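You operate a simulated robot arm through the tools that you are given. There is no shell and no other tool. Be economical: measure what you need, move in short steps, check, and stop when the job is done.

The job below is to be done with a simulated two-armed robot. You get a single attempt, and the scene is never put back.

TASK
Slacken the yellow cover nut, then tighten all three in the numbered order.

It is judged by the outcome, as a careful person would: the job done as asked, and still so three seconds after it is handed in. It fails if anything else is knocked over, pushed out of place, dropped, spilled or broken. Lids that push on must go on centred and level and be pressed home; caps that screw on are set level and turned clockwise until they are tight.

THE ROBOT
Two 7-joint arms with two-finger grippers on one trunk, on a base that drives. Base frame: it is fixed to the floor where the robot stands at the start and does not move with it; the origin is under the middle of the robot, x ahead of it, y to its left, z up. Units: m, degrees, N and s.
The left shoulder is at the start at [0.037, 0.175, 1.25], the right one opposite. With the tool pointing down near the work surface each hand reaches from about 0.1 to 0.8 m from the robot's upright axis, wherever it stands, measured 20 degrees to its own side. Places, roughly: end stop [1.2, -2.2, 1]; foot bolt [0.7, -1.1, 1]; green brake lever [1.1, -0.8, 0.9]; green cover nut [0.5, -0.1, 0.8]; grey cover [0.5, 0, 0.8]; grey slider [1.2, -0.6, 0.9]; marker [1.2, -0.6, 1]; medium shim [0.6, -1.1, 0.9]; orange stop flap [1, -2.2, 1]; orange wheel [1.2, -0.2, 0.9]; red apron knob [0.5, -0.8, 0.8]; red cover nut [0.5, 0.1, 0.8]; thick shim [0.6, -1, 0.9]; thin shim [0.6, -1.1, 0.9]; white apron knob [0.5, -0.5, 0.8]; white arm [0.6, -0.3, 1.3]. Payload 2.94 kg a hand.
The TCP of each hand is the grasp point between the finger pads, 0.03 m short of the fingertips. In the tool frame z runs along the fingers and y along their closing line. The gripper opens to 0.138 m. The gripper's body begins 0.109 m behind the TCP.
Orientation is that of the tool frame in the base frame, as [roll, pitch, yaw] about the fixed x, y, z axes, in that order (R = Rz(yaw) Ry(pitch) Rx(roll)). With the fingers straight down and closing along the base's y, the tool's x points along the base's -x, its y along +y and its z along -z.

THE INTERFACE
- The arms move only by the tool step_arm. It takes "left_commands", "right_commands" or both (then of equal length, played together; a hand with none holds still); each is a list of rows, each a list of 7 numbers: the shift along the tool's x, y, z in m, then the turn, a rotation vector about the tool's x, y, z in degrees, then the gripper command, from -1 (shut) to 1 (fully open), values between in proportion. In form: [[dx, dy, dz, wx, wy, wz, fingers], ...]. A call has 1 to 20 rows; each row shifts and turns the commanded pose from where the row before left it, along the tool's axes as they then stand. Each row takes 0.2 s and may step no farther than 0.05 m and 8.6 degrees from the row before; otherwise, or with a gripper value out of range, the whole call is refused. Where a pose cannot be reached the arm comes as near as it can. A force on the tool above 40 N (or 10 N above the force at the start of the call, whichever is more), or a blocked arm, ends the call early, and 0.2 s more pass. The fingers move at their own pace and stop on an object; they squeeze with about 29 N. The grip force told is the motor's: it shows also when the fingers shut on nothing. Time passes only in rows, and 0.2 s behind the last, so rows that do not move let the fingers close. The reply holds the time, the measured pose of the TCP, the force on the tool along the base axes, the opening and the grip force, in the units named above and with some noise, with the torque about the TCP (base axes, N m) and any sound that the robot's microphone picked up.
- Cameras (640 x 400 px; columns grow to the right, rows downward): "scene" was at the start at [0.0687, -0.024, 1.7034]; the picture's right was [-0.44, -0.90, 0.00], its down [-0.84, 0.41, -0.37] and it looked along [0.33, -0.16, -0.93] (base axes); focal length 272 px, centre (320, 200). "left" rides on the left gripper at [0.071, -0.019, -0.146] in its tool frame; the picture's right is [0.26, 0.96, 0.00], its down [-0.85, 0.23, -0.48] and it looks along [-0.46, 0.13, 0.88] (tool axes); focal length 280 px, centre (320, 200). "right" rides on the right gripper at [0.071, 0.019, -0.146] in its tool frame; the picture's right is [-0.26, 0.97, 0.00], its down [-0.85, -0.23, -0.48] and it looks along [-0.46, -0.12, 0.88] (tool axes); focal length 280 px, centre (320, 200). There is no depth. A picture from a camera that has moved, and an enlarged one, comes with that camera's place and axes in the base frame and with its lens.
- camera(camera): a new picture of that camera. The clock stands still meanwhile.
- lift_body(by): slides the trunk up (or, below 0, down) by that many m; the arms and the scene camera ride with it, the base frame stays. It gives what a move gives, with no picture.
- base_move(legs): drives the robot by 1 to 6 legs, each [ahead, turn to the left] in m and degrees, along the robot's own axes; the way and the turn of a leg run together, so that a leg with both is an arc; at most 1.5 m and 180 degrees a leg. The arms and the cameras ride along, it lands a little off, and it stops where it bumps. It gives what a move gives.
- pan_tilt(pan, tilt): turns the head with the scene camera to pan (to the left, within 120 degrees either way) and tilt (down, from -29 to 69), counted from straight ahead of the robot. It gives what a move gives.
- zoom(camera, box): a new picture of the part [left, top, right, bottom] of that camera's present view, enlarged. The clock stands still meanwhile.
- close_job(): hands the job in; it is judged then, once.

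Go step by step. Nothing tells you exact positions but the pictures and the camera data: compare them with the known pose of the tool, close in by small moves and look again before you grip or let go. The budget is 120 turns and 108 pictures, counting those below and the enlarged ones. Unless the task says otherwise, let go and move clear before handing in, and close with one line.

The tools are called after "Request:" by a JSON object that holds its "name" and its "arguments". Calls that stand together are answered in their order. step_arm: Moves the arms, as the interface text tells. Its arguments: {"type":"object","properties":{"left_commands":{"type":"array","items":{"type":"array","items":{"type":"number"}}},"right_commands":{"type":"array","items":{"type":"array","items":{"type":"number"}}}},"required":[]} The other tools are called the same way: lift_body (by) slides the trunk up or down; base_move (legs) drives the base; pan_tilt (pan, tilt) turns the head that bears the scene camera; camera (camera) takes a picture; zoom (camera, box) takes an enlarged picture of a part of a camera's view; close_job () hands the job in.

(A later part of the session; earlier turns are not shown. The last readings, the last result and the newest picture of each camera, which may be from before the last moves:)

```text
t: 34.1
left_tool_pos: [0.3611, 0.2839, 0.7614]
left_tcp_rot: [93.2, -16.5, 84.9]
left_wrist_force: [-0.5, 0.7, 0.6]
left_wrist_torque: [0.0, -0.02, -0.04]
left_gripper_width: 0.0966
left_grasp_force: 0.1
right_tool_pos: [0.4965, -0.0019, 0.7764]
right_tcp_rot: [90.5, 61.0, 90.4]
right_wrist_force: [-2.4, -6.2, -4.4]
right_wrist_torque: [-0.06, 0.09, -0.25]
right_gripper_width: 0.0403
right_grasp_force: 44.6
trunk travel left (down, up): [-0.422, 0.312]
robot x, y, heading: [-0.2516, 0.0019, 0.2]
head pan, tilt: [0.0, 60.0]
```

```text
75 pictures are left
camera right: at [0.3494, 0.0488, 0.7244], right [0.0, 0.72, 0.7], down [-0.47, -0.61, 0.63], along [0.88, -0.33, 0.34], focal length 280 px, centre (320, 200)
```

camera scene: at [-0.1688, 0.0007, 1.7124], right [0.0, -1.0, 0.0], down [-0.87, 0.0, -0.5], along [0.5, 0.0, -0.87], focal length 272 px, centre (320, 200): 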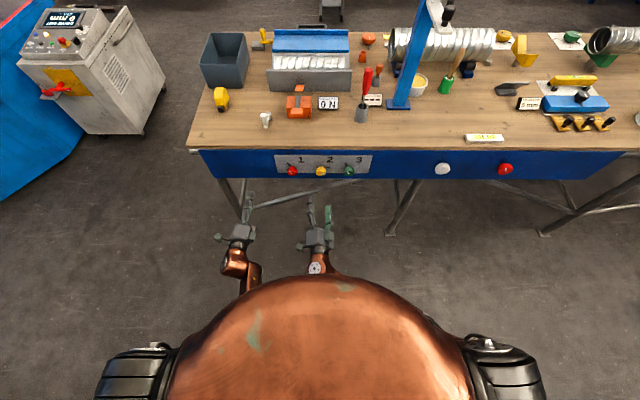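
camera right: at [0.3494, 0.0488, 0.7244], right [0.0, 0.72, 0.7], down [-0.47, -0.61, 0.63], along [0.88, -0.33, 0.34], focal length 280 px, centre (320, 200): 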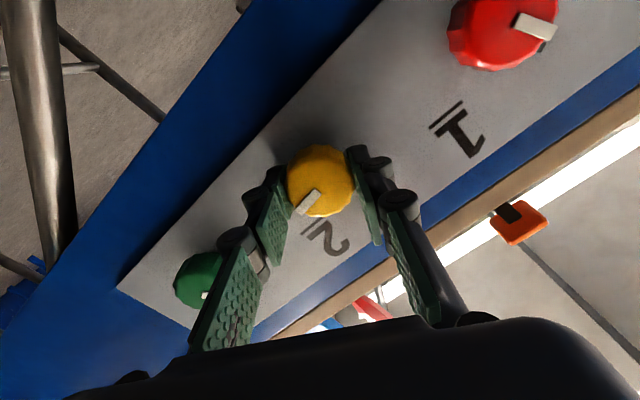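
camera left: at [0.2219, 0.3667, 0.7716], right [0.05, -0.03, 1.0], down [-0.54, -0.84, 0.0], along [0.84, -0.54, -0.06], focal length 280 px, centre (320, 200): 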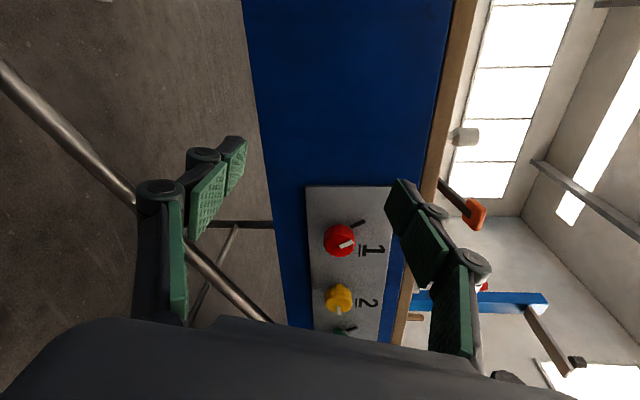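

Yellow is gripped at 0.040 m. I'll turn it counter-clockwise (−z of the tool) about 48° and watch the torque.

Request:
{"name": "step_arm", "arguments": {"right_commands": [[0, 0, 0, 0, 0, -6, -1], [0, 0, 0, 0, 0, -6, -1], [0, 0, 0, 0, 0, -6, -1], [0, 0, 0, 0, 0, -6, -1], [0, 0, 0, 0, 0, -6, -1], [0, 0, 0, 0, 0, -6, -1], [0, 0, 0, 0, 0, -6, -1], [0, 0, 0, 0, 0, -6, -1]]}}

Request:
{"name": "camera", "arguments": {"camera": "right"}}

Request:
{"name": "zoom", "arguments": {"camera": "scene", "box": [240, 130, 400, 250]}}

```text
t: 35.9
left_tool_pos: [0.3611, 0.2825, 0.7611]
left_tcp_rot: [93.1, -16.6, 84.9]
left_wrist_force: [-0.1, -0.1, -0.6]
left_wrist_torque: [-0.02, -0.02, 0.0]
left_gripper_width: 0.0966
left_grasp_force: 0.0
right_tool_pos: [0.496, -0.0018, 0.7773]
right_tcp_rot: [-90.6, 70.8, -90.5]
right_wrist_force: [-13.5, -11.8, -8.3]
right_wrist_torque: [0.02, 0.69, -0.6]
right_gripper_width: 0.0404
right_grasp_force: 45.0
trunk travel left (down, up): [-0.422, 0.312]
robot x, y, heading: [-0.2554, 0.0017, 0.3]
head pan, tilt: [0.0, 60.0]
```

```text
74 pictures are left
camera right: at [0.3494, -0.0068, 0.7039], right [0.0, 1.0, -0.07], down [-0.47, 0.06, 0.88], along [0.88, 0.03, 0.47], focal length 280 px, centre (320, 200)
```

right: 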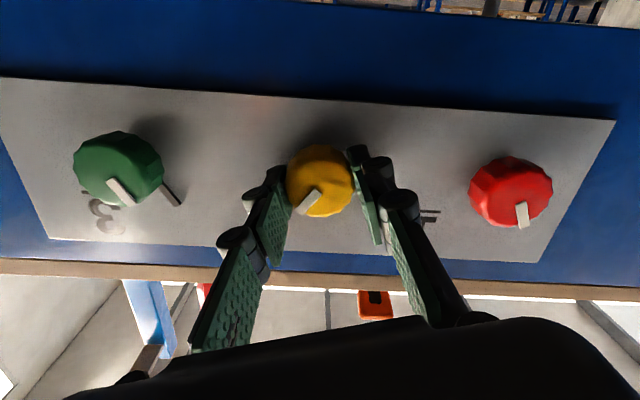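

```text
3.33 times, centred on (320, 190) of scene
camera zoom: at [-0.169, -0.0008, 1.7123], right [0.0, -1.0, 0.0], down [-0.87, 0.0, -0.5], along [0.5, 0.0, -0.87], focal length 906 px, centre (320, 233)
```

zoom: 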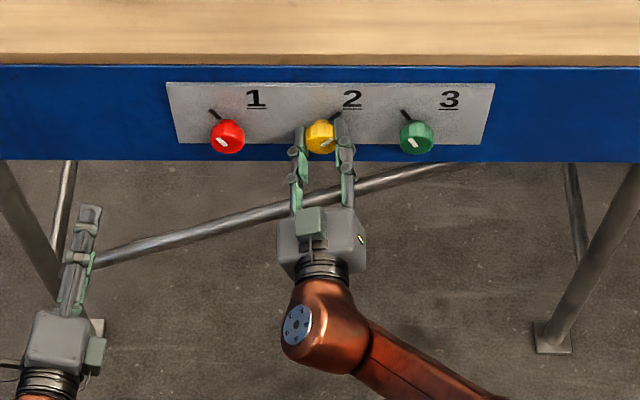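

The nut turns with the hand and a mild force is building, so I'll ease the offset slightly and turn another ~50°.

Request:
{"name": "step_arm", "arguments": {"right_commands": [[0.001, -0.001, -0.001, 0, 0, -6, -1], [0, 0, 0, 0, 0, -6, -1], [0, 0, 0, 0, 0, -6, -1], [0, 0, 0, 0, 0, -6, -1], [0, 0, 0, 0, 0, -6, -1], [0, 0, 0, 0, 0, -6, -1], [0, 0, 0, 0, 0, -6, -1], [0, 0, 0, 0, 0, -6, -1]]}}

Request:
{"name": "camera", "arguments": {"camera": "right"}}

Request:
{"name": "zoom", "arguments": {"camera": "scene", "box": [240, 130, 400, 250]}}

```text
t: 37.7
left_tool_pos: [0.3614, 0.2837, 0.7609]
left_tcp_rot: [93.3, -16.5, 84.9]
left_wrist_force: [0.5, -0.6, 0.1]
left_wrist_torque: [-0.04, 0.01, -0.05]
left_gripper_width: 0.0965
left_grasp_force: 0.1
right_tool_pos: [0.4967, -0.0004, 0.7741]
right_tcp_rot: [-90.2, 22.9, -89.8]
right_wrist_force: [-3.4, -1.4, -12.1]
right_wrist_torque: [0.02, 0.71, -0.29]
right_gripper_width: 0.0401
right_grasp_force: 45.3
trunk travel left (down, up): [-0.422, 0.312]
robot x, y, heading: [-0.2567, -0.0006, 0.2]
head pan, tilt: [0.0, 60.0]
```

```text
72 pictures are left
camera right: at [0.3498, -0.0594, 0.7314], right [-0.01, 0.62, -0.79], down [-0.48, 0.69, 0.54], along [0.88, 0.38, 0.29], focal length 280 px, centre (320, 200)
```

right: 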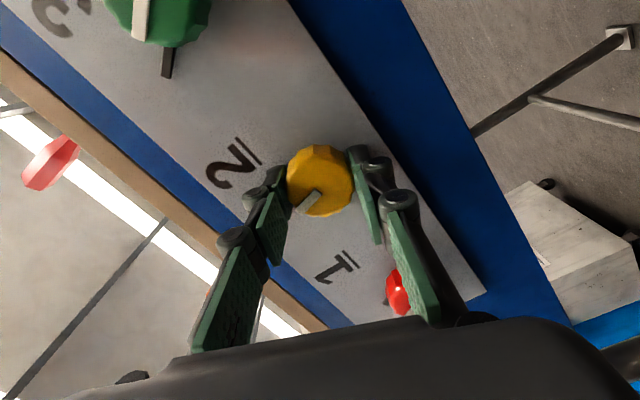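

```text
3.33 times, centred on (320, 190) of scene
camera zoom: at [-0.1672, 0.0004, 1.7123], right [0.0, -1.0, 0.0], down [-0.87, 0.0, -0.5], along [0.5, 0.0, -0.87], focal length 906 px, centre (320, 233)
```

zoom: 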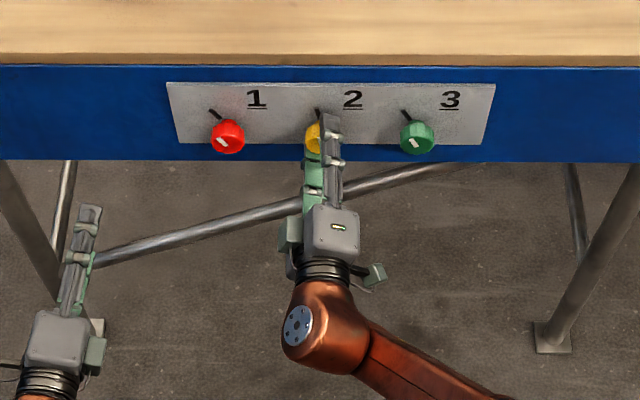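

I've turned 96° so far; the black tang turns with the nut, so it is not a fixed mark. I'll go another ~50° so it's clearly slack.

Request:
{"name": "step_arm", "arguments": {"right_commands": [[0.001, -0.001, 0, 0, 0, -6, -1], [0, 0, 0, 0, 0, -6, -1], [0, 0, 0, 0, 0, -6, -1], [0, 0, 0, 0, 0, -6, -1], [0, 0, 0, 0, 0, -6, -1], [0, 0, 0, 0, 0, -6, -1], [0, 0, 0, 0, 0, -6, -1], [0, 0, 0, 0, 0, -6, -1], [0, 0, 0, 0, 0, 0, -1]]}}

Request:
{"name": "zoom", "arguments": {"camera": "scene", "box": [240, 130, 400, 250]}}

```text
t: 39.7
left_tool_pos: [0.3616, 0.2846, 0.7596]
left_tcp_rot: [93.3, -16.4, 84.9]
left_wrist_force: [0.0, 0.5, -0.3]
left_wrist_torque: [-0.01, -0.01, 0.01]
left_gripper_width: 0.0965
left_grasp_force: 0.0
right_tool_pos: [0.4962, -0.0008, 0.7752]
right_tcp_rot: [-90.5, -25.3, -89.4]
right_wrist_force: [4.5, 8.4, -19.3]
right_wrist_torque: [0.0, 0.39, 0.11]
right_gripper_width: 0.0405
right_grasp_force: 45.0
trunk travel left (down, up): [-0.422, 0.312]
robot x, y, heading: [-0.2509, 0.0014, -0.1]
head pan, tilt: [0.0, 60.0]
```

```text
3.33 times, centred on (320, 190) of scene
camera zoom: at [-0.1656, 0.0017, 1.7121], right [0.0, -1.0, 0.0], down [-0.87, 0.0, -0.5], along [0.5, 0.0, -0.87], focal length 906 px, centre (320, 233)
```

zoom: 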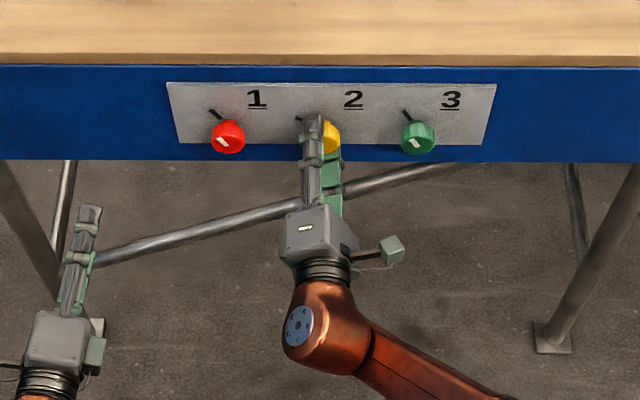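

Yellow is slackened by ~144°. I'll release it, back out, and shift to the red nut at the same roll, which leaves lots of clockwise range.

Request:
{"name": "step_arm", "arguments": {"right_commands": [[0, 0, 0, 0, 0, 0, 0.2], [0, 0, 0, 0, 0, 0, 0.2], [0, 0, 0, 0, 0, 0, 0.2], [0, 0, 0, 0, 0, 0, 0.2], [0, 0, -0.03, 0, 0, 0, 0.2], [0, 0, -0.03, 0, 0, 0, 0.2], [-0.0273, -0.0131, 0, 0, 0, 0, 0.2], [-0.0273, -0.0131, 0, 0, 0, 0, 0.2], [-0.0273, -0.0131, 0, 0, 0, 0, 0.2], [-0.0273, -0.0131, 0, 0, 0, 0, 0.2], [0, 0, 0, 0, 0, 0, 0.2]]}}

Request:
{"name": "camera", "arguments": {"camera": "right"}}

Request:
{"name": "zoom", "arguments": {"camera": "scene", "box": [240, 130, 400, 250]}}

```text
t: 42.1
left_tool_pos: [0.3613, 0.2829, 0.7612]
left_tcp_rot: [93.2, -16.5, 84.9]
left_wrist_force: [0.2, -0.2, -0.4]
left_wrist_torque: [-0.03, 0.02, 0.05]
left_gripper_width: 0.0969
left_grasp_force: 0.0
right_tool_pos: [0.4356, 0.1168, 0.7786]
right_tcp_rot: [-90.2, -25.1, -89.8]
right_wrist_force: [0.3, 0.1, 0.5]
right_wrist_torque: [-0.03, 0.0, 0.0]
right_gripper_width: 0.083
right_grasp_force: 0.1
trunk travel left (down, up): [-0.422, 0.312]
robot x, y, heading: [-0.2518, -0.0019, 0.1]
head pan, tilt: [0.0, 60.0]
```

```text
69 pictures are left
camera right: at [0.2885, 0.044, 0.7919], right [0.0, -0.17, -0.99], down [-0.48, 0.87, -0.15], along [0.88, 0.47, -0.08], focal length 280 px, centre (320, 200)
```

right: 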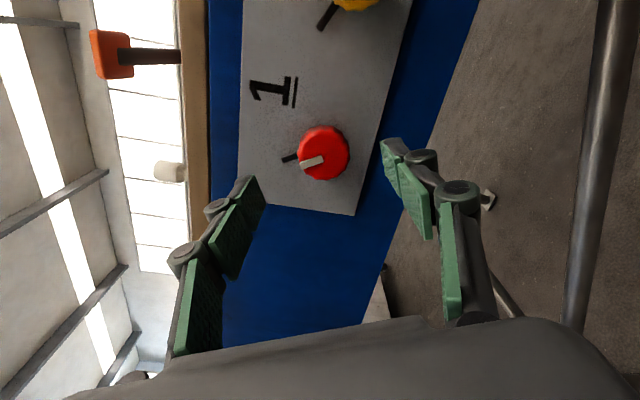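

```text
3.33 times, centred on (320, 190) of scene
camera zoom: at [-0.1686, 0.0, 1.7124], right [0.0, -1.0, 0.0], down [-0.87, 0.0, -0.5], along [0.5, 0.0, -0.87], focal length 906 px, centre (320, 233)
```

zoom: 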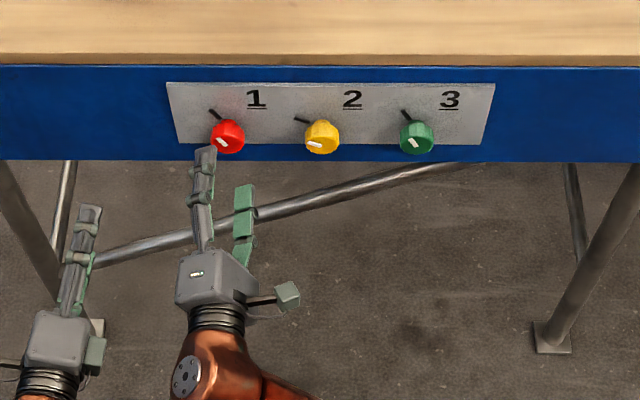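

The hand is lined up on red. I'll make a small centring correction, advance, and grip.

Request:
{"name": "step_arm", "arguments": {"right_commands": [[-0.002, 0.001, 0.02, 0, 0, 0, 0.2], [0, 0, 0.02, 0, 0, 0, 0.2], [0, 0, 0.02, 0, 0, 0, 0.1], [0, 0, 0, 0, 0, 0, -0.4], [0, 0, 0, 0, 0, 0, -0.7], [0, 0, 0, 0, 0, 0, -1], [0, 0, 0, 0, 0, 0, -1], [0, 0, 0, 0, 0, 0, -1]]}}

Request:
{"name": "camera", "arguments": {"camera": "right"}}

```text
t: 43.8
left_tool_pos: [0.3602, 0.2836, 0.7622]
left_tcp_rot: [93.0, -16.5, 85.0]
left_wrist_force: [0.3, 0.0, 0.2]
left_wrist_torque: [0.0, -0.02, 0.0]
left_gripper_width: 0.0965
left_grasp_force: 0.1
right_tool_pos: [0.4872, 0.0909, 0.7938]
right_tcp_rot: [-89.8, -25.1, -92.3]
right_wrist_force: [-0.5, -9.8, 5.2]
right_wrist_torque: [-0.04, -0.21, -0.02]
right_gripper_width: 0.0002
right_grasp_force: 11.5
right hand out of reach, approached as far as the arm can: row 2, 3
trunk travel left (down, up): [-0.422, 0.312]
robot x, y, heading: [-0.2527, -0.0037, -0.2]
head pan, tilt: [0.0, 60.0]
stopped in row 8 (right hand): the force on the tool passed its limit at 44 N (the readings are from after the stop); the commanded pose is now the measured one
```

```text
67 pictures are left
camera right: at [0.3379, 0.0244, 0.8054], right [0.0, -0.17, -0.99], down [-0.44, 0.88, -0.15], along [0.9, 0.43, -0.08], focal length 280 px, centre (320, 200)
```

right: 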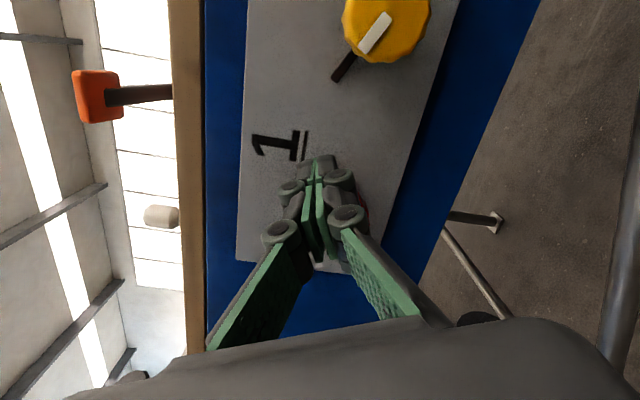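

The arm couldn't reach across that far, so the fingers slipped shut beside the red nut. I'll ease off sideways, retreat, and check that red is unharmed.

Request:
{"name": "step_arm", "arguments": {"right_commands": [[0.006, 0, 0, 0, 0, 0, -1], [0.004, 0, -0.02, 0, 0, 0, -1], [0, 0, -0.03, 0, 0, 0, -1], [0, 0, -0.03, 0, 0, 0, -0.5], [0, 0, 0, 0, 0, 0, 0.2], [0, 0, 0, 0, 0, 0, 0.2]]}}

Request:
{"name": "camera", "arguments": {"camera": "right"}}

Request:
{"name": "zoom", "arguments": {"camera": "scene", "box": [240, 130, 400, 250]}}

```text
t: 44.2
left_tool_pos: [0.3618, 0.2837, 0.7613]
left_tcp_rot: [93.2, -16.6, 84.9]
left_wrist_force: [0.2, -0.2, 0.1]
left_wrist_torque: [-0.02, -0.02, -0.05]
left_gripper_width: 0.0968
left_grasp_force: 0.0
right_tool_pos: [0.4854, 0.0892, 0.7877]
right_tcp_rot: [-90.3, -25.2, -92.0]
right_wrist_force: [2.3, -2.5, 1.0]
right_wrist_torque: [0.0, -0.03, -0.05]
right_gripper_width: 0.0
right_grasp_force: 28.4
trunk travel left (down, up): [-0.422, 0.312]
robot x, y, heading: [-0.2539, -0.0008, -0.3]
head pan, tilt: [0.0, 60.0]
stopped in row 1 (right hand): the arm was blocked; the commanded pose is now the measured one
```

```text
66 pictures are left
camera right: at [0.3374, 0.0221, 0.8026], right [-0.01, -0.17, -0.98], down [-0.44, 0.88, -0.15], along [0.9, 0.43, -0.09], focal length 280 px, centre (320, 200)
```

right: 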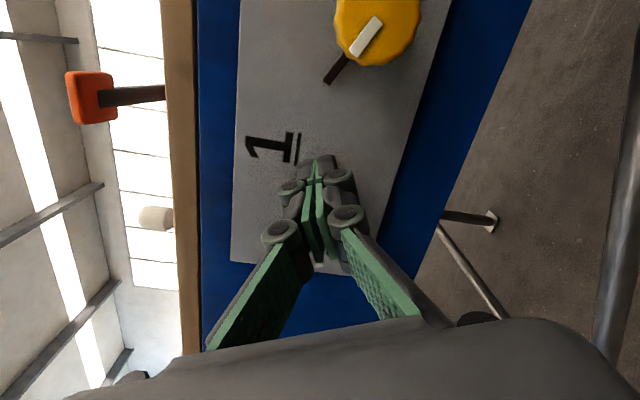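

```text
3.33 times, centred on (320, 190) of scene
camera zoom: at [-0.1682, 0.0004, 1.7124], right [0.0, -1.0, 0.0], down [-0.87, 0.0, -0.5], along [0.5, 0.0, -0.87], focal length 906 px, centre (320, 233)
```

zoom: 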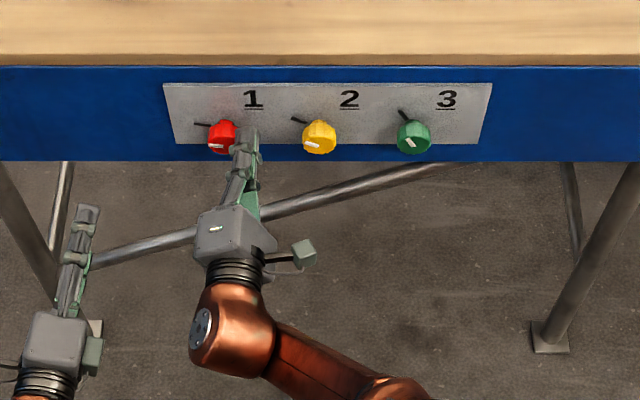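

Red only turned a little counter-clockwise and is otherwise fine. I'll retreat straight back.

Request:
{"name": "step_arm", "arguments": {"right_commands": [[0, 0, -0.02, 0, 0, 0, -1], [0, 0, -0.03, 0, 0, 0, -1], [0, 0, -0.03, 0, 0, 0, -0.5], [0, 0, 0, 0, 0, 0, 0.2], [0, 0, 0, 0, 0, 0, 0.2]]}}

```text
t: 45.4
left_tool_pos: [0.3621, 0.2838, 0.7617]
left_tcp_rot: [93.2, -16.6, 84.9]
left_wrist_force: [0.0, 0.7, -0.4]
left_wrist_torque: [0.0, 0.0, 0.0]
left_gripper_width: 0.0966
left_grasp_force: 0.0
right_tool_pos: [0.4049, 0.0924, 0.789]
right_tcp_rot: [-90.4, -25.0, -92.1]
right_wrist_force: [0.7, 0.5, 0.4]
right_wrist_torque: [0.01, 0.0, -0.03]
right_gripper_width: 0.0681
right_grasp_force: 0.0
trunk travel left (down, up): [-0.422, 0.312]
robot x, y, heading: [-0.2507, -0.0019, 0.0]
head pan, tilt: [0.0, 60.0]
```

I'll turn the base left about 9° so that red sits straight ahead, where yellow was reachable.

Request:
{"name": "base_move", "arguments": {"legs": [[0.01, 9]]}}

Request:
{"name": "camera", "arguments": {"camera": "right"}}

Request:
{"name": "camera", "arguments": {"camera": "scene"}}

```text
t: 46.4
left_tool_pos: [0.3193, 0.3791, 0.7627]
left_tcp_rot: [93.2, -16.5, 94.0]
left_wrist_force: [-0.9, 0.1, -0.2]
left_wrist_torque: [0.0, 0.01, -0.05]
left_gripper_width: 0.0966
left_grasp_force: 0.1
right_tool_pos: [0.3931, 0.1966, 0.7899]
right_tcp_rot: [-90.4, -25.1, -82.9]
right_wrist_force: [-0.3, 0.2, 0.8]
right_wrist_torque: [-0.01, 0.0, -0.02]
right_gripper_width: 0.0828
right_grasp_force: 0.1
trunk travel left (down, up): [-0.422, 0.312]
robot x, y, heading: [-0.2415, 0.0015, 9.1]
head pan, tilt: [0.0, 60.0]
```

```text
64 pictures are left
camera right: at [0.2568, 0.107, 0.8041], right [0.02, -0.17, -0.98], down [-0.58, 0.8, -0.15], along [0.82, 0.57, -0.09], focal length 280 px, centre (320, 200)
```

right: 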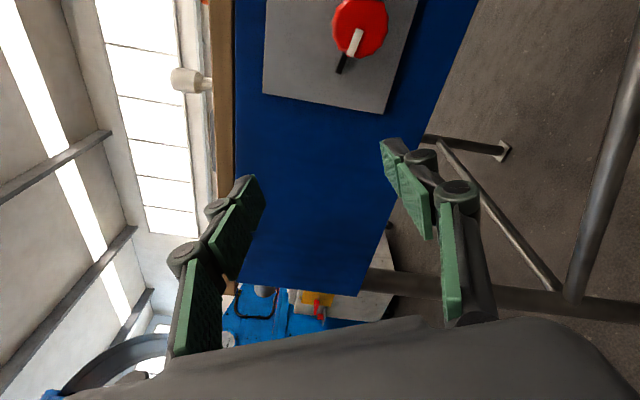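

```text
63 pictures are left
camera scene: at [-0.1598, 0.0147, 1.7124], right [0.16, -0.99, 0.0], down [-0.86, -0.14, -0.5], along [0.49, 0.08, -0.87], focal length 272 px, centre (320, 200)
```

scene: 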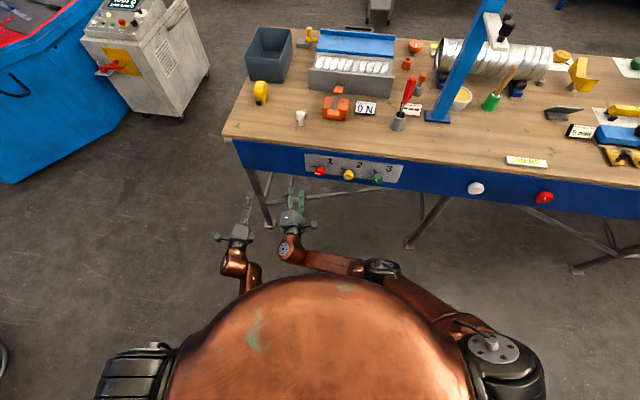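

I'll square the hand to the plate and move it in front of red (y 0.119, z 0.776).

Request:
{"name": "step_arm", "arguments": {"right_commands": [[0, 0, 0, -3.0, 6.4, 0, 0.2], [0.0215, 0.015, 0.01, 0, 0, 0, 0.2], [0.0215, 0.015, 0.01, 0, 0, 0, 0.2], [0.0215, 0.015, 0.01, 0, 0, 0, 0.2], [0, 0, 0, 0, 0, 0, 0.2]]}}

Request:
{"name": "camera", "arguments": {"camera": "right"}}

```text
t: 47.6
left_tool_pos: [0.3194, 0.3791, 0.7628]
left_tcp_rot: [93.3, -16.5, 93.9]
left_wrist_force: [-0.7, 0.6, -0.2]
left_wrist_torque: [0.02, 0.02, -0.03]
left_gripper_width: 0.0967
left_grasp_force: 0.1
right_tool_pos: [0.4226, 0.1213, 0.7771]
right_tcp_rot: [-90.5, -25.1, -89.8]
right_wrist_force: [-0.2, 0.6, -0.6]
right_wrist_torque: [-0.01, 0.01, -0.01]
right_gripper_width: 0.0831
right_grasp_force: 0.0
trunk travel left (down, up): [-0.422, 0.312]
robot x, y, heading: [-0.2446, 0.0026, 9.2]
head pan, tilt: [0.0, 60.0]
```

```text
62 pictures are left
camera right: at [0.2762, 0.0481, 0.7908], right [-0.01, -0.17, -0.98], down [-0.48, 0.87, -0.15], along [0.88, 0.47, -0.09], focal length 280 px, centre (320, 200)
```

right: 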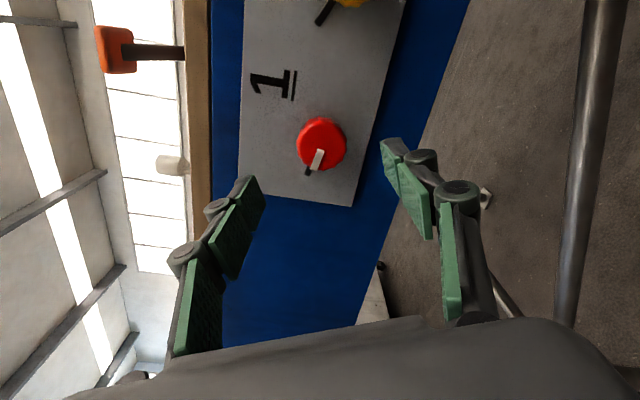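

The hand is on line to within 3 mm. I'll trim it and advance with the fingers open, then verify before closing.

Request:
{"name": "step_arm", "arguments": {"right_commands": [[0.0027, 0.0013, 0.02, 0, 0, 0, 0.2], [0, 0, 0.02, 0, 0, 0, 0.2], [0, 0, 0.02, 0, 0, 0, 0.2], [0, 0, 0.013, 0, 0, 0, 0.2], [0, 0, 0, 0, 0, 0, 0.2]]}}

Request:
{"name": "camera", "arguments": {"camera": "right"}}

```text
t: 48.8
left_tool_pos: [0.3197, 0.3788, 0.7618]
left_tcp_rot: [93.3, -16.5, 94.1]
left_wrist_force: [0.6, 0.8, -0.4]
left_wrist_torque: [0.0, 0.01, 0.0]
left_gripper_width: 0.0965
left_grasp_force: 0.0
right_tool_pos: [0.495, 0.1172, 0.7755]
right_tcp_rot: [-90.4, -25.2, -89.9]
right_wrist_force: [0.1, 0.0, -0.1]
right_wrist_torque: [0.02, 0.02, -0.01]
right_gripper_width: 0.0827
right_grasp_force: 0.1
trunk travel left (down, up): [-0.422, 0.312]
robot x, y, heading: [-0.2437, -0.0014, 9.1]
head pan, tilt: [0.0, 60.0]
```

```text
61 pictures are left
camera right: at [0.349, 0.0448, 0.7898], right [-0.01, -0.17, -0.98], down [-0.48, 0.87, -0.15], along [0.88, 0.47, -0.09], focal length 280 px, centre (320, 200)
```

right: 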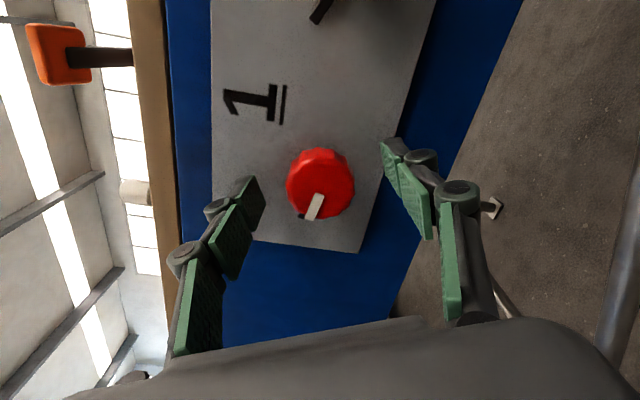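

The hand is in position. I'll close on red, then turn clockwise in steps while watching torque.

Request:
{"name": "step_arm", "arguments": {"right_commands": [[0, 0, 0, 0, 0, 0, -0.4], [0, 0, 0, 0, 0, 0, -0.7], [0, 0, 0, 0, 0, 0, -1], [0, 0, 0, 0, 0, 0, -1], [0, 0, 0, 0, 0, 0, -1]]}}

Request:
{"name": "step_arm", "arguments": {"right_commands": [[0, 0, 0, 0, 0, 6, -1], [0, 0, 0, 0, 0, 6, -1], [0, 0, 0, 0, 0, 6, -1], [0, 0, 0, 0, 0, 6, -1], [0, 0, 0, 0, 0, 6, -1], [0, 0, 0, 0, 0, 6, -1], [0, 0, 0, 0, 0, 6, -1]]}}

Request:
{"name": "camera", "arguments": {"camera": "right"}}

```text
t: 50.0
left_tool_pos: [0.3176, 0.3791, 0.7626]
left_tcp_rot: [93.3, -16.5, 94.0]
left_wrist_force: [0.3, 0.5, 0.1]
left_wrist_torque: [0.01, -0.03, -0.02]
left_gripper_width: 0.0967
left_grasp_force: 0.1
right_tool_pos: [0.496, 0.1172, 0.7755]
right_tcp_rot: [-90.3, -25.2, -89.9]
right_wrist_force: [0.9, -0.1, -0.4]
right_wrist_torque: [0.02, -0.31, 0.14]
right_gripper_width: 0.0408
right_grasp_force: 45.5
trunk travel left (down, up): [-0.422, 0.312]
robot x, y, heading: [-0.2438, -0.0011, 9.0]
head pan, tilt: [0.0, 60.0]
```

```text
t: 51.6
left_tool_pos: [0.3181, 0.3794, 0.7615]
left_tcp_rot: [93.2, -16.5, 94.1]
left_wrist_force: [-0.1, 0.5, -0.2]
left_wrist_torque: [0.01, -0.01, -0.02]
left_gripper_width: 0.0967
left_grasp_force: 0.0
right_tool_pos: [0.4956, 0.1175, 0.7735]
right_tcp_rot: [-90.4, 16.9, -90.0]
right_wrist_force: [-6.2, 5.9, -8.5]
right_wrist_torque: [-0.02, -0.36, 0.48]
right_gripper_width: 0.0404
right_grasp_force: 44.5
trunk travel left (down, up): [-0.422, 0.312]
robot x, y, heading: [-0.2415, 0.0007, 8.8]
head pan, tilt: [0.0, 60.0]
```

```text
60 pictures are left
camera right: at [0.3487, 0.0548, 0.7375], right [-0.01, 0.53, -0.85], down [-0.47, 0.74, 0.47], along [0.88, 0.4, 0.25], focal length 280 px, centre (320, 200)
```

right: 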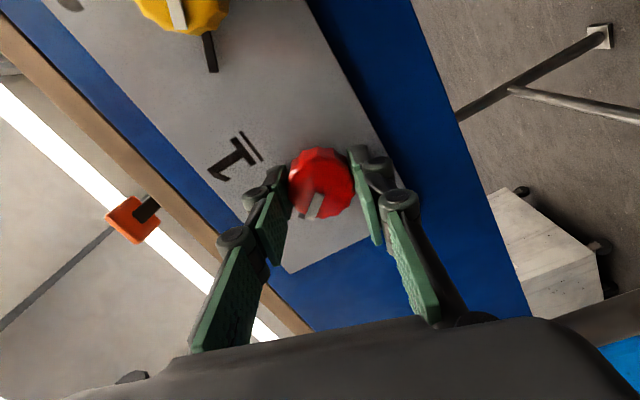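

It turns freely with no tightening torque yet. I'll continue clockwise.

Request:
{"name": "step_arm", "arguments": {"right_commands": [[0, 0, 0, 0, 0, 6, -1], [0, 0, 0, 0, 0, 6, -1], [0, 0, 0, 0, 0, 6, -1], [0, 0, 0, 0, 0, 6, -1], [0, 0, 0, 0, 0, 6, -1], [0, 0, 0, 0, 0, 6, -1], [0, 0, 0, 0, 0, 6, -1], [0, 0, 0, 0, 0, 6, -1]]}}

Request:
{"name": "step_arm", "arguments": {"right_commands": [[0, 0, 0, 0, 0, 6, -1], [0, 0, 0, 0, 0, 6, -1], [0, 0, 0, 0, 0, 6, -1], [0, 0, 0, 0, 0, 6, -1], [0, 0, 0, 0, 0, 6, -1]]}}

Request:
{"name": "camera", "arguments": {"camera": "right"}}

```text
t: 53.4
left_tool_pos: [0.3192, 0.3797, 0.7602]
left_tcp_rot: [93.3, -16.5, 94.0]
left_wrist_force: [-0.2, 0.1, 0.9]
left_wrist_torque: [0.03, 0.01, 0.03]
left_gripper_width: 0.0965
left_grasp_force: 0.1
right_tool_pos: [0.4954, 0.118, 0.7752]
right_tcp_rot: [-91.2, 64.8, -91.0]
right_wrist_force: [-12.7, 10.7, -18.1]
right_wrist_torque: [0.0, -0.24, 0.3]
right_gripper_width: 0.0405
right_grasp_force: 45.0
trunk travel left (down, up): [-0.422, 0.312]
robot x, y, heading: [-0.2404, 0.0031, 9.0]
head pan, tilt: [0.0, 60.0]
```

```text
t: 54.6
left_tool_pos: [0.3184, 0.3801, 0.7607]
left_tcp_rot: [93.2, -16.5, 94.0]
left_wrist_force: [0.0, -0.5, 0.6]
left_wrist_torque: [0.02, 0.02, 0.0]
left_gripper_width: 0.0966
left_grasp_force: 0.0
right_tool_pos: [0.495, 0.1172, 0.7743]
right_tcp_rot: [96.2, 84.9, 96.2]
right_wrist_force: [-18.8, 10.8, -19.1]
right_wrist_torque: [-0.02, 0.06, 0.19]
right_gripper_width: 0.0405
right_grasp_force: 45.0
trunk travel left (down, up): [-0.422, 0.312]
robot x, y, heading: [-0.2465, 0.0009, 8.9]
head pan, tilt: [0.0, 60.0]
```

```text
59 pictures are left
camera right: at [0.3486, 0.1431, 0.7074], right [0.0, 0.94, 0.34], down [-0.47, -0.3, 0.83], along [0.88, -0.16, 0.44], focal length 280 px, centre (320, 200)
```

right: 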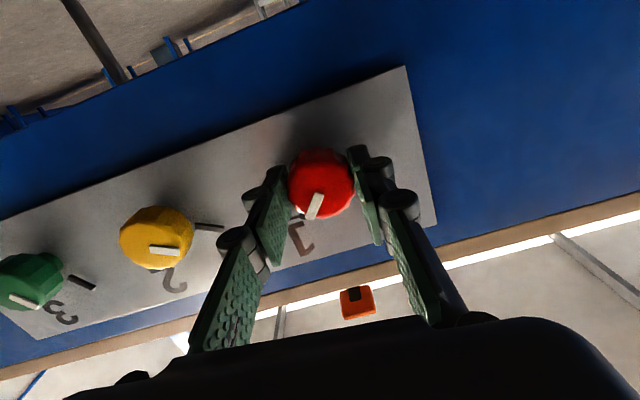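

I've turned red 120° and it's still free. I'll relieve the side load and continue to near the roll limit.

Request:
{"name": "step_arm", "arguments": {"right_commands": [[0.0015, 0.001, -0.0015, 0, 0, 0, -1], [0, 0, 0, 0, 0, 6, -1], [0, 0, 0, 0, 0, 6, -1], [0, 0, 0, 0, 0, 6, -1], [0, 0, 0, 0, 0, 6, -1]]}}

```text
t: 55.8
left_tool_pos: [0.3193, 0.3793, 0.7607]
left_tcp_rot: [93.2, -16.6, 94.0]
left_wrist_force: [-0.3, -0.6, -0.6]
left_wrist_torque: [-0.02, 0.02, -0.01]
left_gripper_width: 0.0966
left_grasp_force: 0.0
right_tool_pos: [0.4955, 0.1185, 0.7734]
right_tcp_rot: [90.6, 61.1, 90.6]
right_wrist_force: [3.0, 12.3, -6.7]
right_wrist_torque: [-0.02, 0.38, 0.51]
right_gripper_width: 0.04
right_grasp_force: 45.1
trunk travel left (down, up): [-0.422, 0.312]
robot x, y, heading: [-0.244, -0.0005, 9.1]
head pan, tilt: [0.0, 60.0]
```

Still free after 144°. I'll open, roll back 143° around the nut without retreating, and regrip.

Request:
{"name": "step_arm", "arguments": {"right_commands": [[0, 0, 0, 0, 0, 0, 0.2], [0, 0, 0, 0, 0, 0, 0.2], [0, 0, 0, 0, 0, 0, 0.2], [0, 0, 0, 0, 0, -8.4, 0.2], [0, 0, 0, 0, 0, -8.4, 0.2], [0, 0, 0, 0, 0, -8.4, 0.2], [0, 0, 0, 0, 0, -8.4, 0.2], [0, 0, 0, 0, 0, -8.4, 0.2], [0, 0, 0, 0, 0, -8.4, 0.2], [0, 0, 0, 0, 0, -8.4, 0.2], [0, 0, 0, 0, 0, -8.4, 0.2], [0, 0, 0, 0, 0, -8.4, 0.2], [0, 0, 0, 0, 0, -8.4, 0.2], [0, 0, 0, 0, 0, -8.4, 0.2], [0, 0, 0, 0, 0, -8.4, 0.2], [0, 0, 0, 0, 0, -8.4, 0.2], [0, 0, 0, 0, 0, -8.4, 0.2], [0, 0, 0, 0, 0, -8.4, 0.2], [0, 0, 0, 0, 0, -8.4, 0.2], [0, 0, 0, 0, 0, -8.4, 0.2]]}}

Request:
{"name": "camera", "arguments": {"camera": "right"}}

Request:
{"name": "zoom", "arguments": {"camera": "scene", "box": [240, 120, 440, 260]}}

```text
t: 60.0
left_tool_pos: [0.3191, 0.3793, 0.7624]
left_tcp_rot: [93.2, -16.5, 94.1]
left_wrist_force: [-1.1, 0.2, -0.2]
left_wrist_torque: [0.01, 0.03, -0.01]
left_gripper_width: 0.0967
left_grasp_force: 0.1
right_tool_pos: [0.494, 0.1172, 0.7752]
right_tcp_rot: [-90.4, -24.0, -89.8]
right_wrist_force: [-0.5, -0.2, 0.2]
right_wrist_torque: [-0.05, -0.02, 0.0]
right_gripper_width: 0.0829
right_grasp_force: 0.0
trunk travel left (down, up): [-0.422, 0.312]
robot x, y, heading: [-0.2452, 0.0014, 8.7]
head pan, tilt: [0.0, 60.0]
```

```text
58 pictures are left
camera right: at [0.3484, 0.0449, 0.7875], right [-0.01, -0.15, -0.99], down [-0.48, 0.87, -0.13], along [0.88, 0.47, -0.08], focal length 280 px, centre (320, 200)
```

right: 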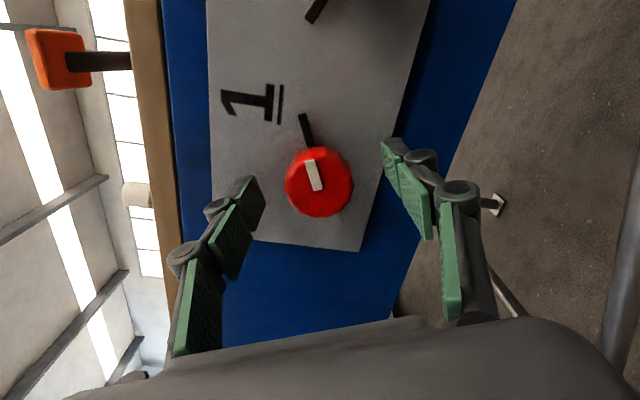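

```text
2.86 times, centred on (340, 190) of scene
camera zoom: at [-0.1598, 0.0145, 1.7124], right [0.16, -0.99, 0.0], down [-0.86, -0.14, -0.5], along [0.49, 0.08, -0.87], focal length 776 px, centre (263, 229)
```

zoom: 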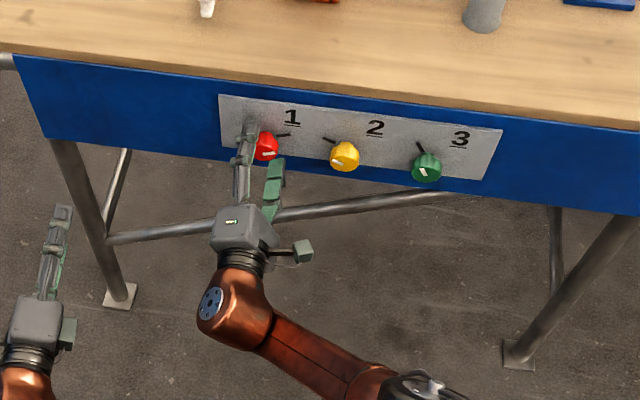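

Red moved from about 9:30 to about 3 o'clock, confirming a clockwise turn. I'll regrip and carry on.

Request:
{"name": "step_arm", "arguments": {"right_commands": [[0.0005, 0, 0.002, 0, 0, 0, -0.4], [0, 0, 0, 0, 0, 0, -0.7], [0, 0, 0, 0, 0, 0, -1], [0, 0, 0, 0, 0, 0, -1], [0, 0, 0, 0, 0, 0, -1], [0, 0, 0, 0, 0, 4, -1], [0, 0, 0, 0, 0, 4, -1], [0, 0, 0, 0, 0, 4, -1]]}}

Request:
{"name": "step_arm", "arguments": {"right_commands": [[0, 0, 0, 0, 0, 5, -1], [0, 0, 0, 0, 0, 5, -1], [0, 0, 0, 0, 0, 5, -1], [0, 0, 0, 0, 0, 5, -1], [0, 0, 0, 0, 0, 5, -1], [0, 0, 0, 0, 0, 5, -1]]}}

Request:
{"name": "step_arm", "arguments": {"right_commands": [[0, 0, 0, 0, 0, 5, -1], [0, 0, 0, 0, 0, 5, -1], [0, 0, 0, 0, 0, 5, -1], [0, 0, 0, 0, 0, 5, -1], [0, 0, 0, 0, 0, 5, -1], [0, 0, 0, 0, 0, 5, -1]]}}

```text
t: 61.8
left_tool_pos: [0.3192, 0.3786, 0.7614]
left_tcp_rot: [93.2, -16.5, 94.0]
left_wrist_force: [-0.2, 0.0, 0.9]
left_wrist_torque: [0.02, -0.02, 0.01]
left_gripper_width: 0.0966
left_grasp_force: 0.0
right_tool_pos: [0.4976, 0.116, 0.7751]
right_tcp_rot: [-90.3, -11.9, -90.0]
right_wrist_force: [4.2, 1.3, 5.5]
right_wrist_torque: [0.03, -0.29, 0.18]
right_gripper_width: 0.0403
right_grasp_force: 44.8
trunk travel left (down, up): [-0.422, 0.312]
robot x, y, heading: [-0.2447, 0.0, 9.1]
head pan, tilt: [0.0, 60.0]
```

```text
t: 63.2
left_tool_pos: [0.3173, 0.3786, 0.7622]
left_tcp_rot: [93.1, -16.5, 93.9]
left_wrist_force: [0.5, 0.6, 0.7]
left_wrist_torque: [-0.03, -0.02, 0.0]
left_gripper_width: 0.0968
left_grasp_force: 0.0
right_tool_pos: [0.4949, 0.1165, 0.7755]
right_tcp_rot: [-90.2, 18.2, -90.2]
right_wrist_force: [0.6, 0.9, 5.2]
right_wrist_torque: [-1.0, -0.36, 0.16]
right_gripper_width: 0.0409
right_grasp_force: 45.0
trunk travel left (down, up): [-0.422, 0.312]
robot x, y, heading: [-0.2418, 0.0024, 8.7]
head pan, tilt: [0.0, 60.0]
```

```text
t: 64.6
left_tool_pos: [0.3181, 0.3793, 0.7614]
left_tcp_rot: [93.2, -16.5, 94.1]
left_wrist_force: [0.6, 0.4, -0.6]
left_wrist_torque: [-0.01, 0.01, -0.01]
left_gripper_width: 0.0964
left_grasp_force: 0.2
right_tool_pos: [0.4952, 0.1161, 0.7736]
right_tcp_rot: [-90.5, 48.1, -90.6]
right_wrist_force: [3.5, 0.7, -2.8]
right_wrist_torque: [-0.8, 0.07, -0.13]
right_gripper_width: 0.0408
right_grasp_force: 45.5
trunk travel left (down, up): [-0.422, 0.312]
robot x, y, heading: [-0.244, 0.0015, 9.2]
head pan, tilt: [0.0, 60.0]
```

Torque about the axis jumped to about 1 N·m, so red is tight and the fingers have begun to slip. I'll look.

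Request:
{"name": "camera", "arguments": {"camera": "right"}}

Request:
{"name": "zoom", "arguments": {"camera": "scene", "box": [240, 120, 440, 260]}}

```text
56 pictures are left
camera right: at [0.3497, 0.084, 0.7097], right [0.0, 0.89, -0.45], down [-0.47, 0.4, 0.79], along [0.88, 0.21, 0.42], focal length 280 px, centre (320, 200)
```

right: 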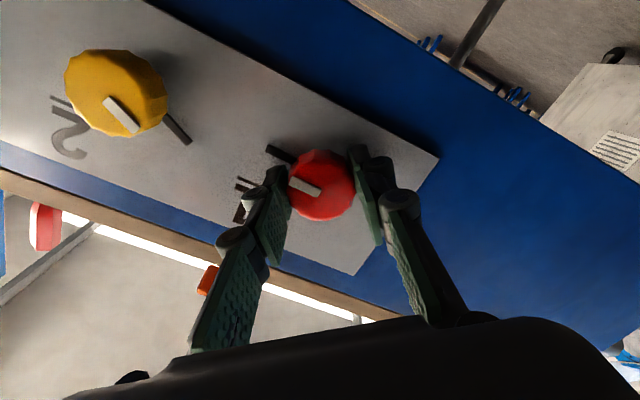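

```text
2.86 times, centred on (340, 190) of scene
camera zoom: at [-0.1591, 0.0148, 1.7123], right [0.16, -0.99, 0.0], down [-0.86, -0.14, -0.5], along [0.49, 0.08, -0.87], focal length 776 px, centre (263, 229)
```

zoom: 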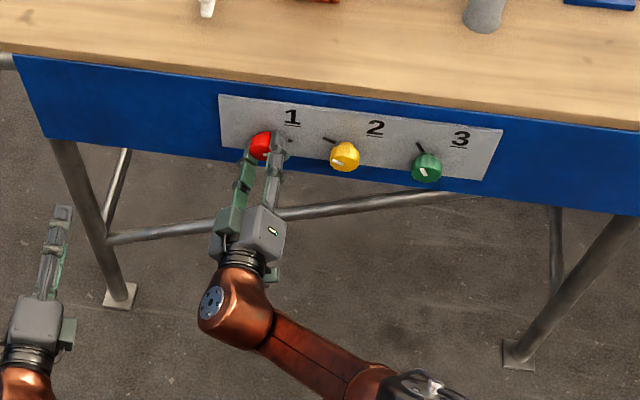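

Red is tight: its pointer stopped near 3 o'clock, the same place yellow had when tight, and the pads slipped at ~1 N·m. I'll release, retreat, and roll back while turning the base to straight ahead for yellow.

Request:
{"name": "step_arm", "arguments": {"right_commands": [[0, 0, 0, 0, 0, 0, 0.2], [0, 0, 0, 0, 0, 0, 0.2], [0, 0, 0, 0, 0, 0, 0.2], [0, 0, 0, 0, 0, 0, 0.2], [0, 0, -0.03, 0, 0, 0, 0.2], [0, 0, -0.03, 0, 0, 0, 0.2], [0, 0, -0.02, 0, 0, 0, 0.2], [0, 0, 0, 0, 0, -8.2, 0.2], [0, 0, 0, 0, 0, -8.2, 0.2], [0, 0, 0, 0, 0, -8.2, 0.2], [0, 0, 0, 0, 0, -8.2, 0.2], [0, 0, 0, 0, 0, -8.2, 0.2], [0, 0, 0, 0, 0, -8.2, 0.2], [0, 0, 0, 0, 0, -8.2, 0.2], [0, 0, 0, 0, 0, -8.2, 0.2], [0, 0, 0, 0, 0, -8.2, 0.2]]}}

Request:
{"name": "base_move", "arguments": {"legs": [[0, -9]]}}

Request:
{"name": "camera", "arguments": {"camera": "right"}}

Request:
{"name": "zoom", "arguments": {"camera": "scene", "box": [240, 130, 400, 250]}}

```text
t: 68.0
left_tool_pos: [0.3187, 0.3791, 0.7617]
left_tcp_rot: [93.2, -16.5, 94.0]
left_wrist_force: [0.1, -0.4, 0.6]
left_wrist_torque: [-0.01, 0.02, -0.01]
left_gripper_width: 0.097
left_grasp_force: 0.0
right_tool_pos: [0.4179, 0.116, 0.7761]
right_tcp_rot: [-90.4, -26.0, -90.0]
right_wrist_force: [0.2, 0.1, -0.3]
right_wrist_torque: [-0.02, 0.01, -0.01]
right_gripper_width: 0.083
right_grasp_force: 0.1
trunk travel left (down, up): [-0.422, 0.312]
robot x, y, heading: [-0.2406, 0.0044, 8.7]
head pan, tilt: [0.0, 60.0]
```

```text
t: 69.1
left_tool_pos: [0.3705, 0.2874, 0.7625]
left_tcp_rot: [93.2, -16.5, 85.0]
left_wrist_force: [0.3, -0.2, 0.0]
left_wrist_torque: [-0.01, -0.02, 0.02]
left_gripper_width: 0.0965
left_grasp_force: 0.0
right_tool_pos: [0.4273, 0.0122, 0.7758]
right_tcp_rot: [-90.4, -25.6, -98.8]
right_wrist_force: [0.2, 0.9, -0.2]
right_wrist_torque: [0.0, -0.04, 0.02]
right_gripper_width: 0.0827
right_grasp_force: 0.0
trunk travel left (down, up): [-0.422, 0.312]
robot x, y, heading: [-0.243, -0.0029, -0.1]
head pan, tilt: [0.0, 60.0]
```

```text
54 pictures are left
camera right: at [0.2713, -0.0354, 0.7904], right [-0.03, -0.18, -0.98], down [-0.34, 0.93, -0.16], along [0.94, 0.33, -0.09], focal length 280 px, centre (320, 200)
```

right: 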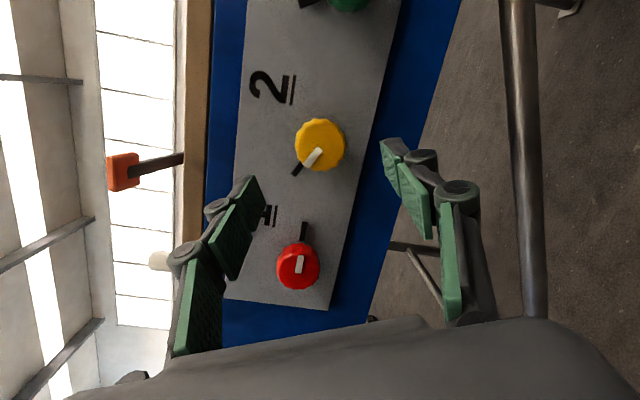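

```text
3.33 times, centred on (320, 190) of scene
camera zoom: at [-0.1586, 0.0012, 1.7124], right [0.0, -1.0, 0.0], down [-0.87, 0.0, -0.5], along [0.5, 0.0, -0.87], focal length 906 px, centre (320, 233)
```

zoom: 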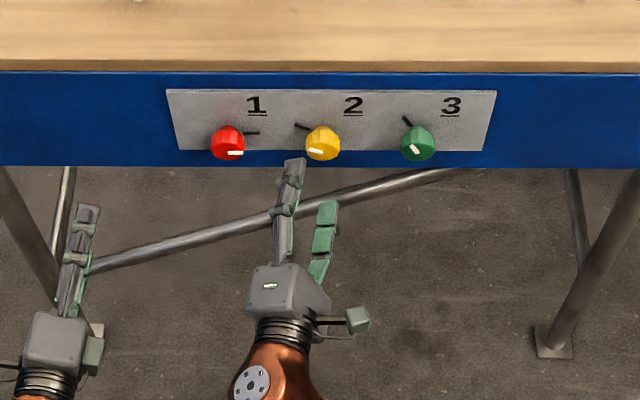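

Red now matches yellow's original tight position at 3 o'clock. I'll square up on yellow and centre at y ≈ 0.

Request:
{"name": "step_arm", "arguments": {"right_commands": [[0, 0, 0, 1.9, -3.95, 0, 0.2], [0, 0, 0, 1.9, -3.95, 0, 0.2], [0.0117, 0.0055, 0.02, 0, 0, 0, 0.2], [0, 0, 0, 0, 0, 0, 0.2]]}}

Request:
{"name": "camera", "arguments": {"camera": "right"}}

```text
t: 70.1
left_tool_pos: [0.37, 0.2863, 0.7614]
left_tcp_rot: [93.1, -16.5, 85.1]
left_wrist_force: [0.7, 0.6, 0.0]
left_wrist_torque: [-0.01, -0.01, 0.01]
left_gripper_width: 0.0965
left_grasp_force: 0.0
right_tool_pos: [0.4469, -0.002, 0.7756]
right_tcp_rot: [-90.4, -25.7, -90.0]
right_wrist_force: [0.5, -0.9, 0.1]
right_wrist_torque: [0.03, -0.05, 0.0]
right_gripper_width: 0.0827
right_grasp_force: 0.0
trunk travel left (down, up): [-0.422, 0.312]
robot x, y, heading: [-0.244, -0.0022, -0.1]
head pan, tilt: [0.0, 60.0]
```

```text
52 pictures are left
camera right: at [0.3014, -0.0724, 0.7909], right [-0.01, -0.18, -0.98], down [-0.47, 0.87, -0.16], along [0.88, 0.47, -0.09], focal length 280 px, centre (320, 200)
```

right: 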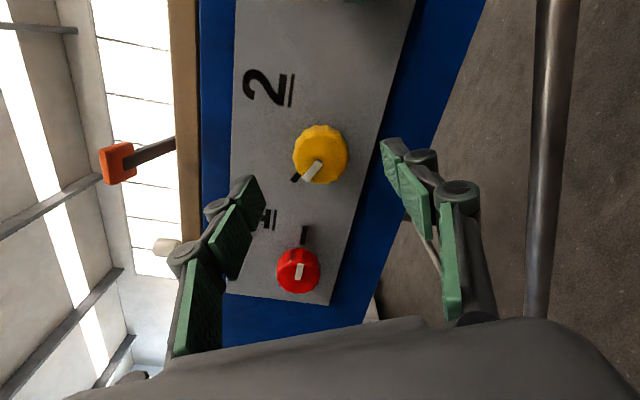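

Well aligned. I'll advance and grip yellow.

Request:
{"name": "step_arm", "arguments": {"right_commands": [[0, 0, 0.02, 0, 0, 0, 0.2], [0, 0, 0.02, 0, 0, 0, 0.2], [0, 0, 0.009, 0, 0, 0, 0.2], [0, 0, 0, 0, 0, 0, 0.2]]}}

Request:
{"name": "step_arm", "arguments": {"right_commands": [[0, 0, 0, 0, 0, 0, -0.4], [0, 0, 0, 0, 0, 0, -0.7], [0, 0, 0, 0, 0, 0, -1], [0, 0, 0, 0, 0, 0, -1], [0, 0, 0, 0, 0, 0, -1]]}}

Request:
{"name": "camera", "arguments": {"camera": "right"}}

```text
t: 71.1
left_tool_pos: [0.3714, 0.2874, 0.763]
left_tcp_rot: [93.2, -16.4, 85.1]
left_wrist_force: [0.0, 0.2, -0.1]
left_wrist_torque: [0.02, -0.01, 0.0]
left_gripper_width: 0.0967
left_grasp_force: 0.1
right_tool_pos: [0.4969, -0.0014, 0.7746]
right_tcp_rot: [-90.5, -25.6, -90.0]
right_wrist_force: [-0.4, -0.5, -0.2]
right_wrist_torque: [0.0, -0.01, 0.03]
right_gripper_width: 0.0831
right_grasp_force: 0.0
trunk travel left (down, up): [-0.422, 0.312]
robot x, y, heading: [-0.2459, 0.0007, 0.1]
head pan, tilt: [0.0, 60.0]
```

```text
t: 72.3
left_tool_pos: [0.371, 0.2879, 0.7607]
left_tcp_rot: [93.2, -16.5, 85.1]
left_wrist_force: [-0.5, -1.2, -0.3]
left_wrist_torque: [0.0, 0.0, -0.02]
left_gripper_width: 0.0966
left_grasp_force: 0.0
right_tool_pos: [0.4977, -0.0012, 0.775]
right_tcp_rot: [-90.3, -25.7, -90.0]
right_wrist_force: [-1.7, -0.1, -1.0]
right_wrist_torque: [0.0, 0.01, 0.03]
right_gripper_width: 0.0404
right_grasp_force: 44.6
trunk travel left (down, up): [-0.422, 0.312]
robot x, y, heading: [-0.2435, 0.0014, -0.2]
head pan, tilt: [0.0, 60.0]
```

```text
51 pictures are left
camera right: at [0.3502, -0.0731, 0.7899], right [-0.01, -0.18, -0.98], down [-0.47, 0.87, -0.16], along [0.88, 0.47, -0.09], focal length 280 px, centre (320, 200)
```

right: 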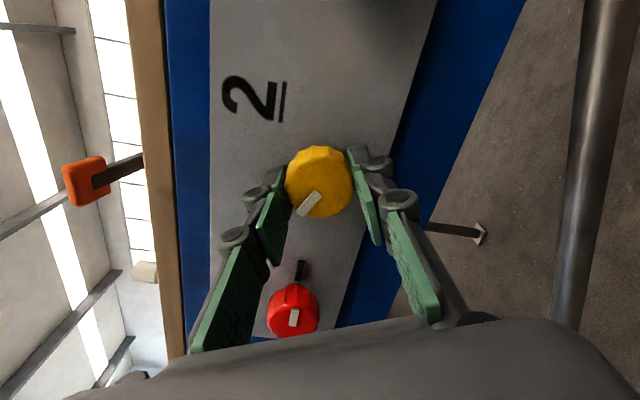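

That's a clean grip with almost no side load. I'll turn clockwise.

Request:
{"name": "step_arm", "arguments": {"right_commands": [[0, 0, 0, 0, 0, 6, -1], [0, 0, 0, 0, 0, 6, -1], [0, 0, 0, 0, 0, 6, -1], [0, 0, 0, 0, 0, 6, -1], [0, 0, 0, 0, 0, 6, -1], [0, 0, 0, 0, 0, 6, -1], [0, 0, 0, 0, 0, 6, -1], [0, 0, 0, 0, 0, 6, -1], [0, 0, 0, 0, 0, 6, -1], [0, 0, 0, 0, 0, 6, -1]]}}

Request:
{"name": "step_arm", "arguments": {"right_commands": [[0, 0, 0, 0, 0, 6, -1], [0, 0, 0, 0, 0, 6, -1], [0, 0, 0, 0, 0, 6, -1], [0, 0, 0, 0, 0, 6, -1], [0, 0, 0, 0, 0, 6, -1], [0, 0, 0, 0, 0, 6, -1], [0, 0, 0, 0, 0, 6, -1], [0, 0, 0, 0, 0, 6, -1], [0, 0, 0, 0, 0, 6, -1], [0, 0, 0, 0, 0, 6, -1]]}}

Request:
{"name": "step_arm", "arguments": {"right_commands": [[0, 0, 0, 0, 0, 5, -1], [0, 0, 0, 0, 0, 5, -1], [0, 0, 0, 0, 0, 5, -1], [0, 0, 0, 0, 0, 5, -1], [0, 0, 0, 0, 0, 5, -1]]}}

```text
t: 74.5
left_tool_pos: [0.3712, 0.2865, 0.7621]
left_tcp_rot: [93.2, -16.5, 85.1]
left_wrist_force: [-0.5, -0.6, -0.3]
left_wrist_torque: [-0.03, 0.0, -0.05]
left_gripper_width: 0.0967
left_grasp_force: 0.1
right_tool_pos: [0.4967, -0.0014, 0.7763]
right_tcp_rot: [-90.4, 34.3, -90.6]
right_wrist_force: [10.4, -6.3, 3.1]
right_wrist_torque: [-0.02, -0.29, -0.14]
right_gripper_width: 0.0404
right_grasp_force: 45.7
trunk travel left (down, up): [-0.422, 0.312]
robot x, y, heading: [-0.2429, 0.001, 0.6]
head pan, tilt: [0.0, 60.0]
```

```text
t: 76.7
left_tool_pos: [0.3701, 0.2868, 0.761]
left_tcp_rot: [93.2, -16.6, 85.1]
left_wrist_force: [0.4, 0.5, 0.1]
left_wrist_torque: [0.01, 0.01, -0.01]
left_gripper_width: 0.0966
left_grasp_force: 0.0
right_tool_pos: [0.4969, -0.0021, 0.7749]
right_tcp_rot: [93.6, 85.5, 93.3]
right_wrist_force: [17.3, -12.1, 9.7]
right_wrist_torque: [0.03, -0.62, -0.17]
right_gripper_width: 0.0402
right_grasp_force: 44.8
trunk travel left (down, up): [-0.422, 0.312]
robot x, y, heading: [-0.2431, 0.0011, 0.4]
head pan, tilt: [0.0, 60.0]
```

```text
t: 77.9
left_tool_pos: [0.3705, 0.2854, 0.762]
left_tcp_rot: [93.2, -16.5, 85.1]
left_wrist_force: [0.0, 0.3, -0.2]
left_wrist_torque: [0.0, 0.01, -0.01]
left_gripper_width: 0.0966
left_grasp_force: 0.1
right_tool_pos: [0.497, -0.0012, 0.7752]
right_tcp_rot: [90.4, 60.6, 90.0]
right_wrist_force: [20.3, -15.8, 13.6]
right_wrist_torque: [-0.02, -0.32, -0.14]
right_gripper_width: 0.0404
right_grasp_force: 44.2
trunk travel left (down, up): [-0.422, 0.312]
robot x, y, heading: [-0.2423, 0.0026, 0.0]
head pan, tilt: [0.0, 60.0]
```

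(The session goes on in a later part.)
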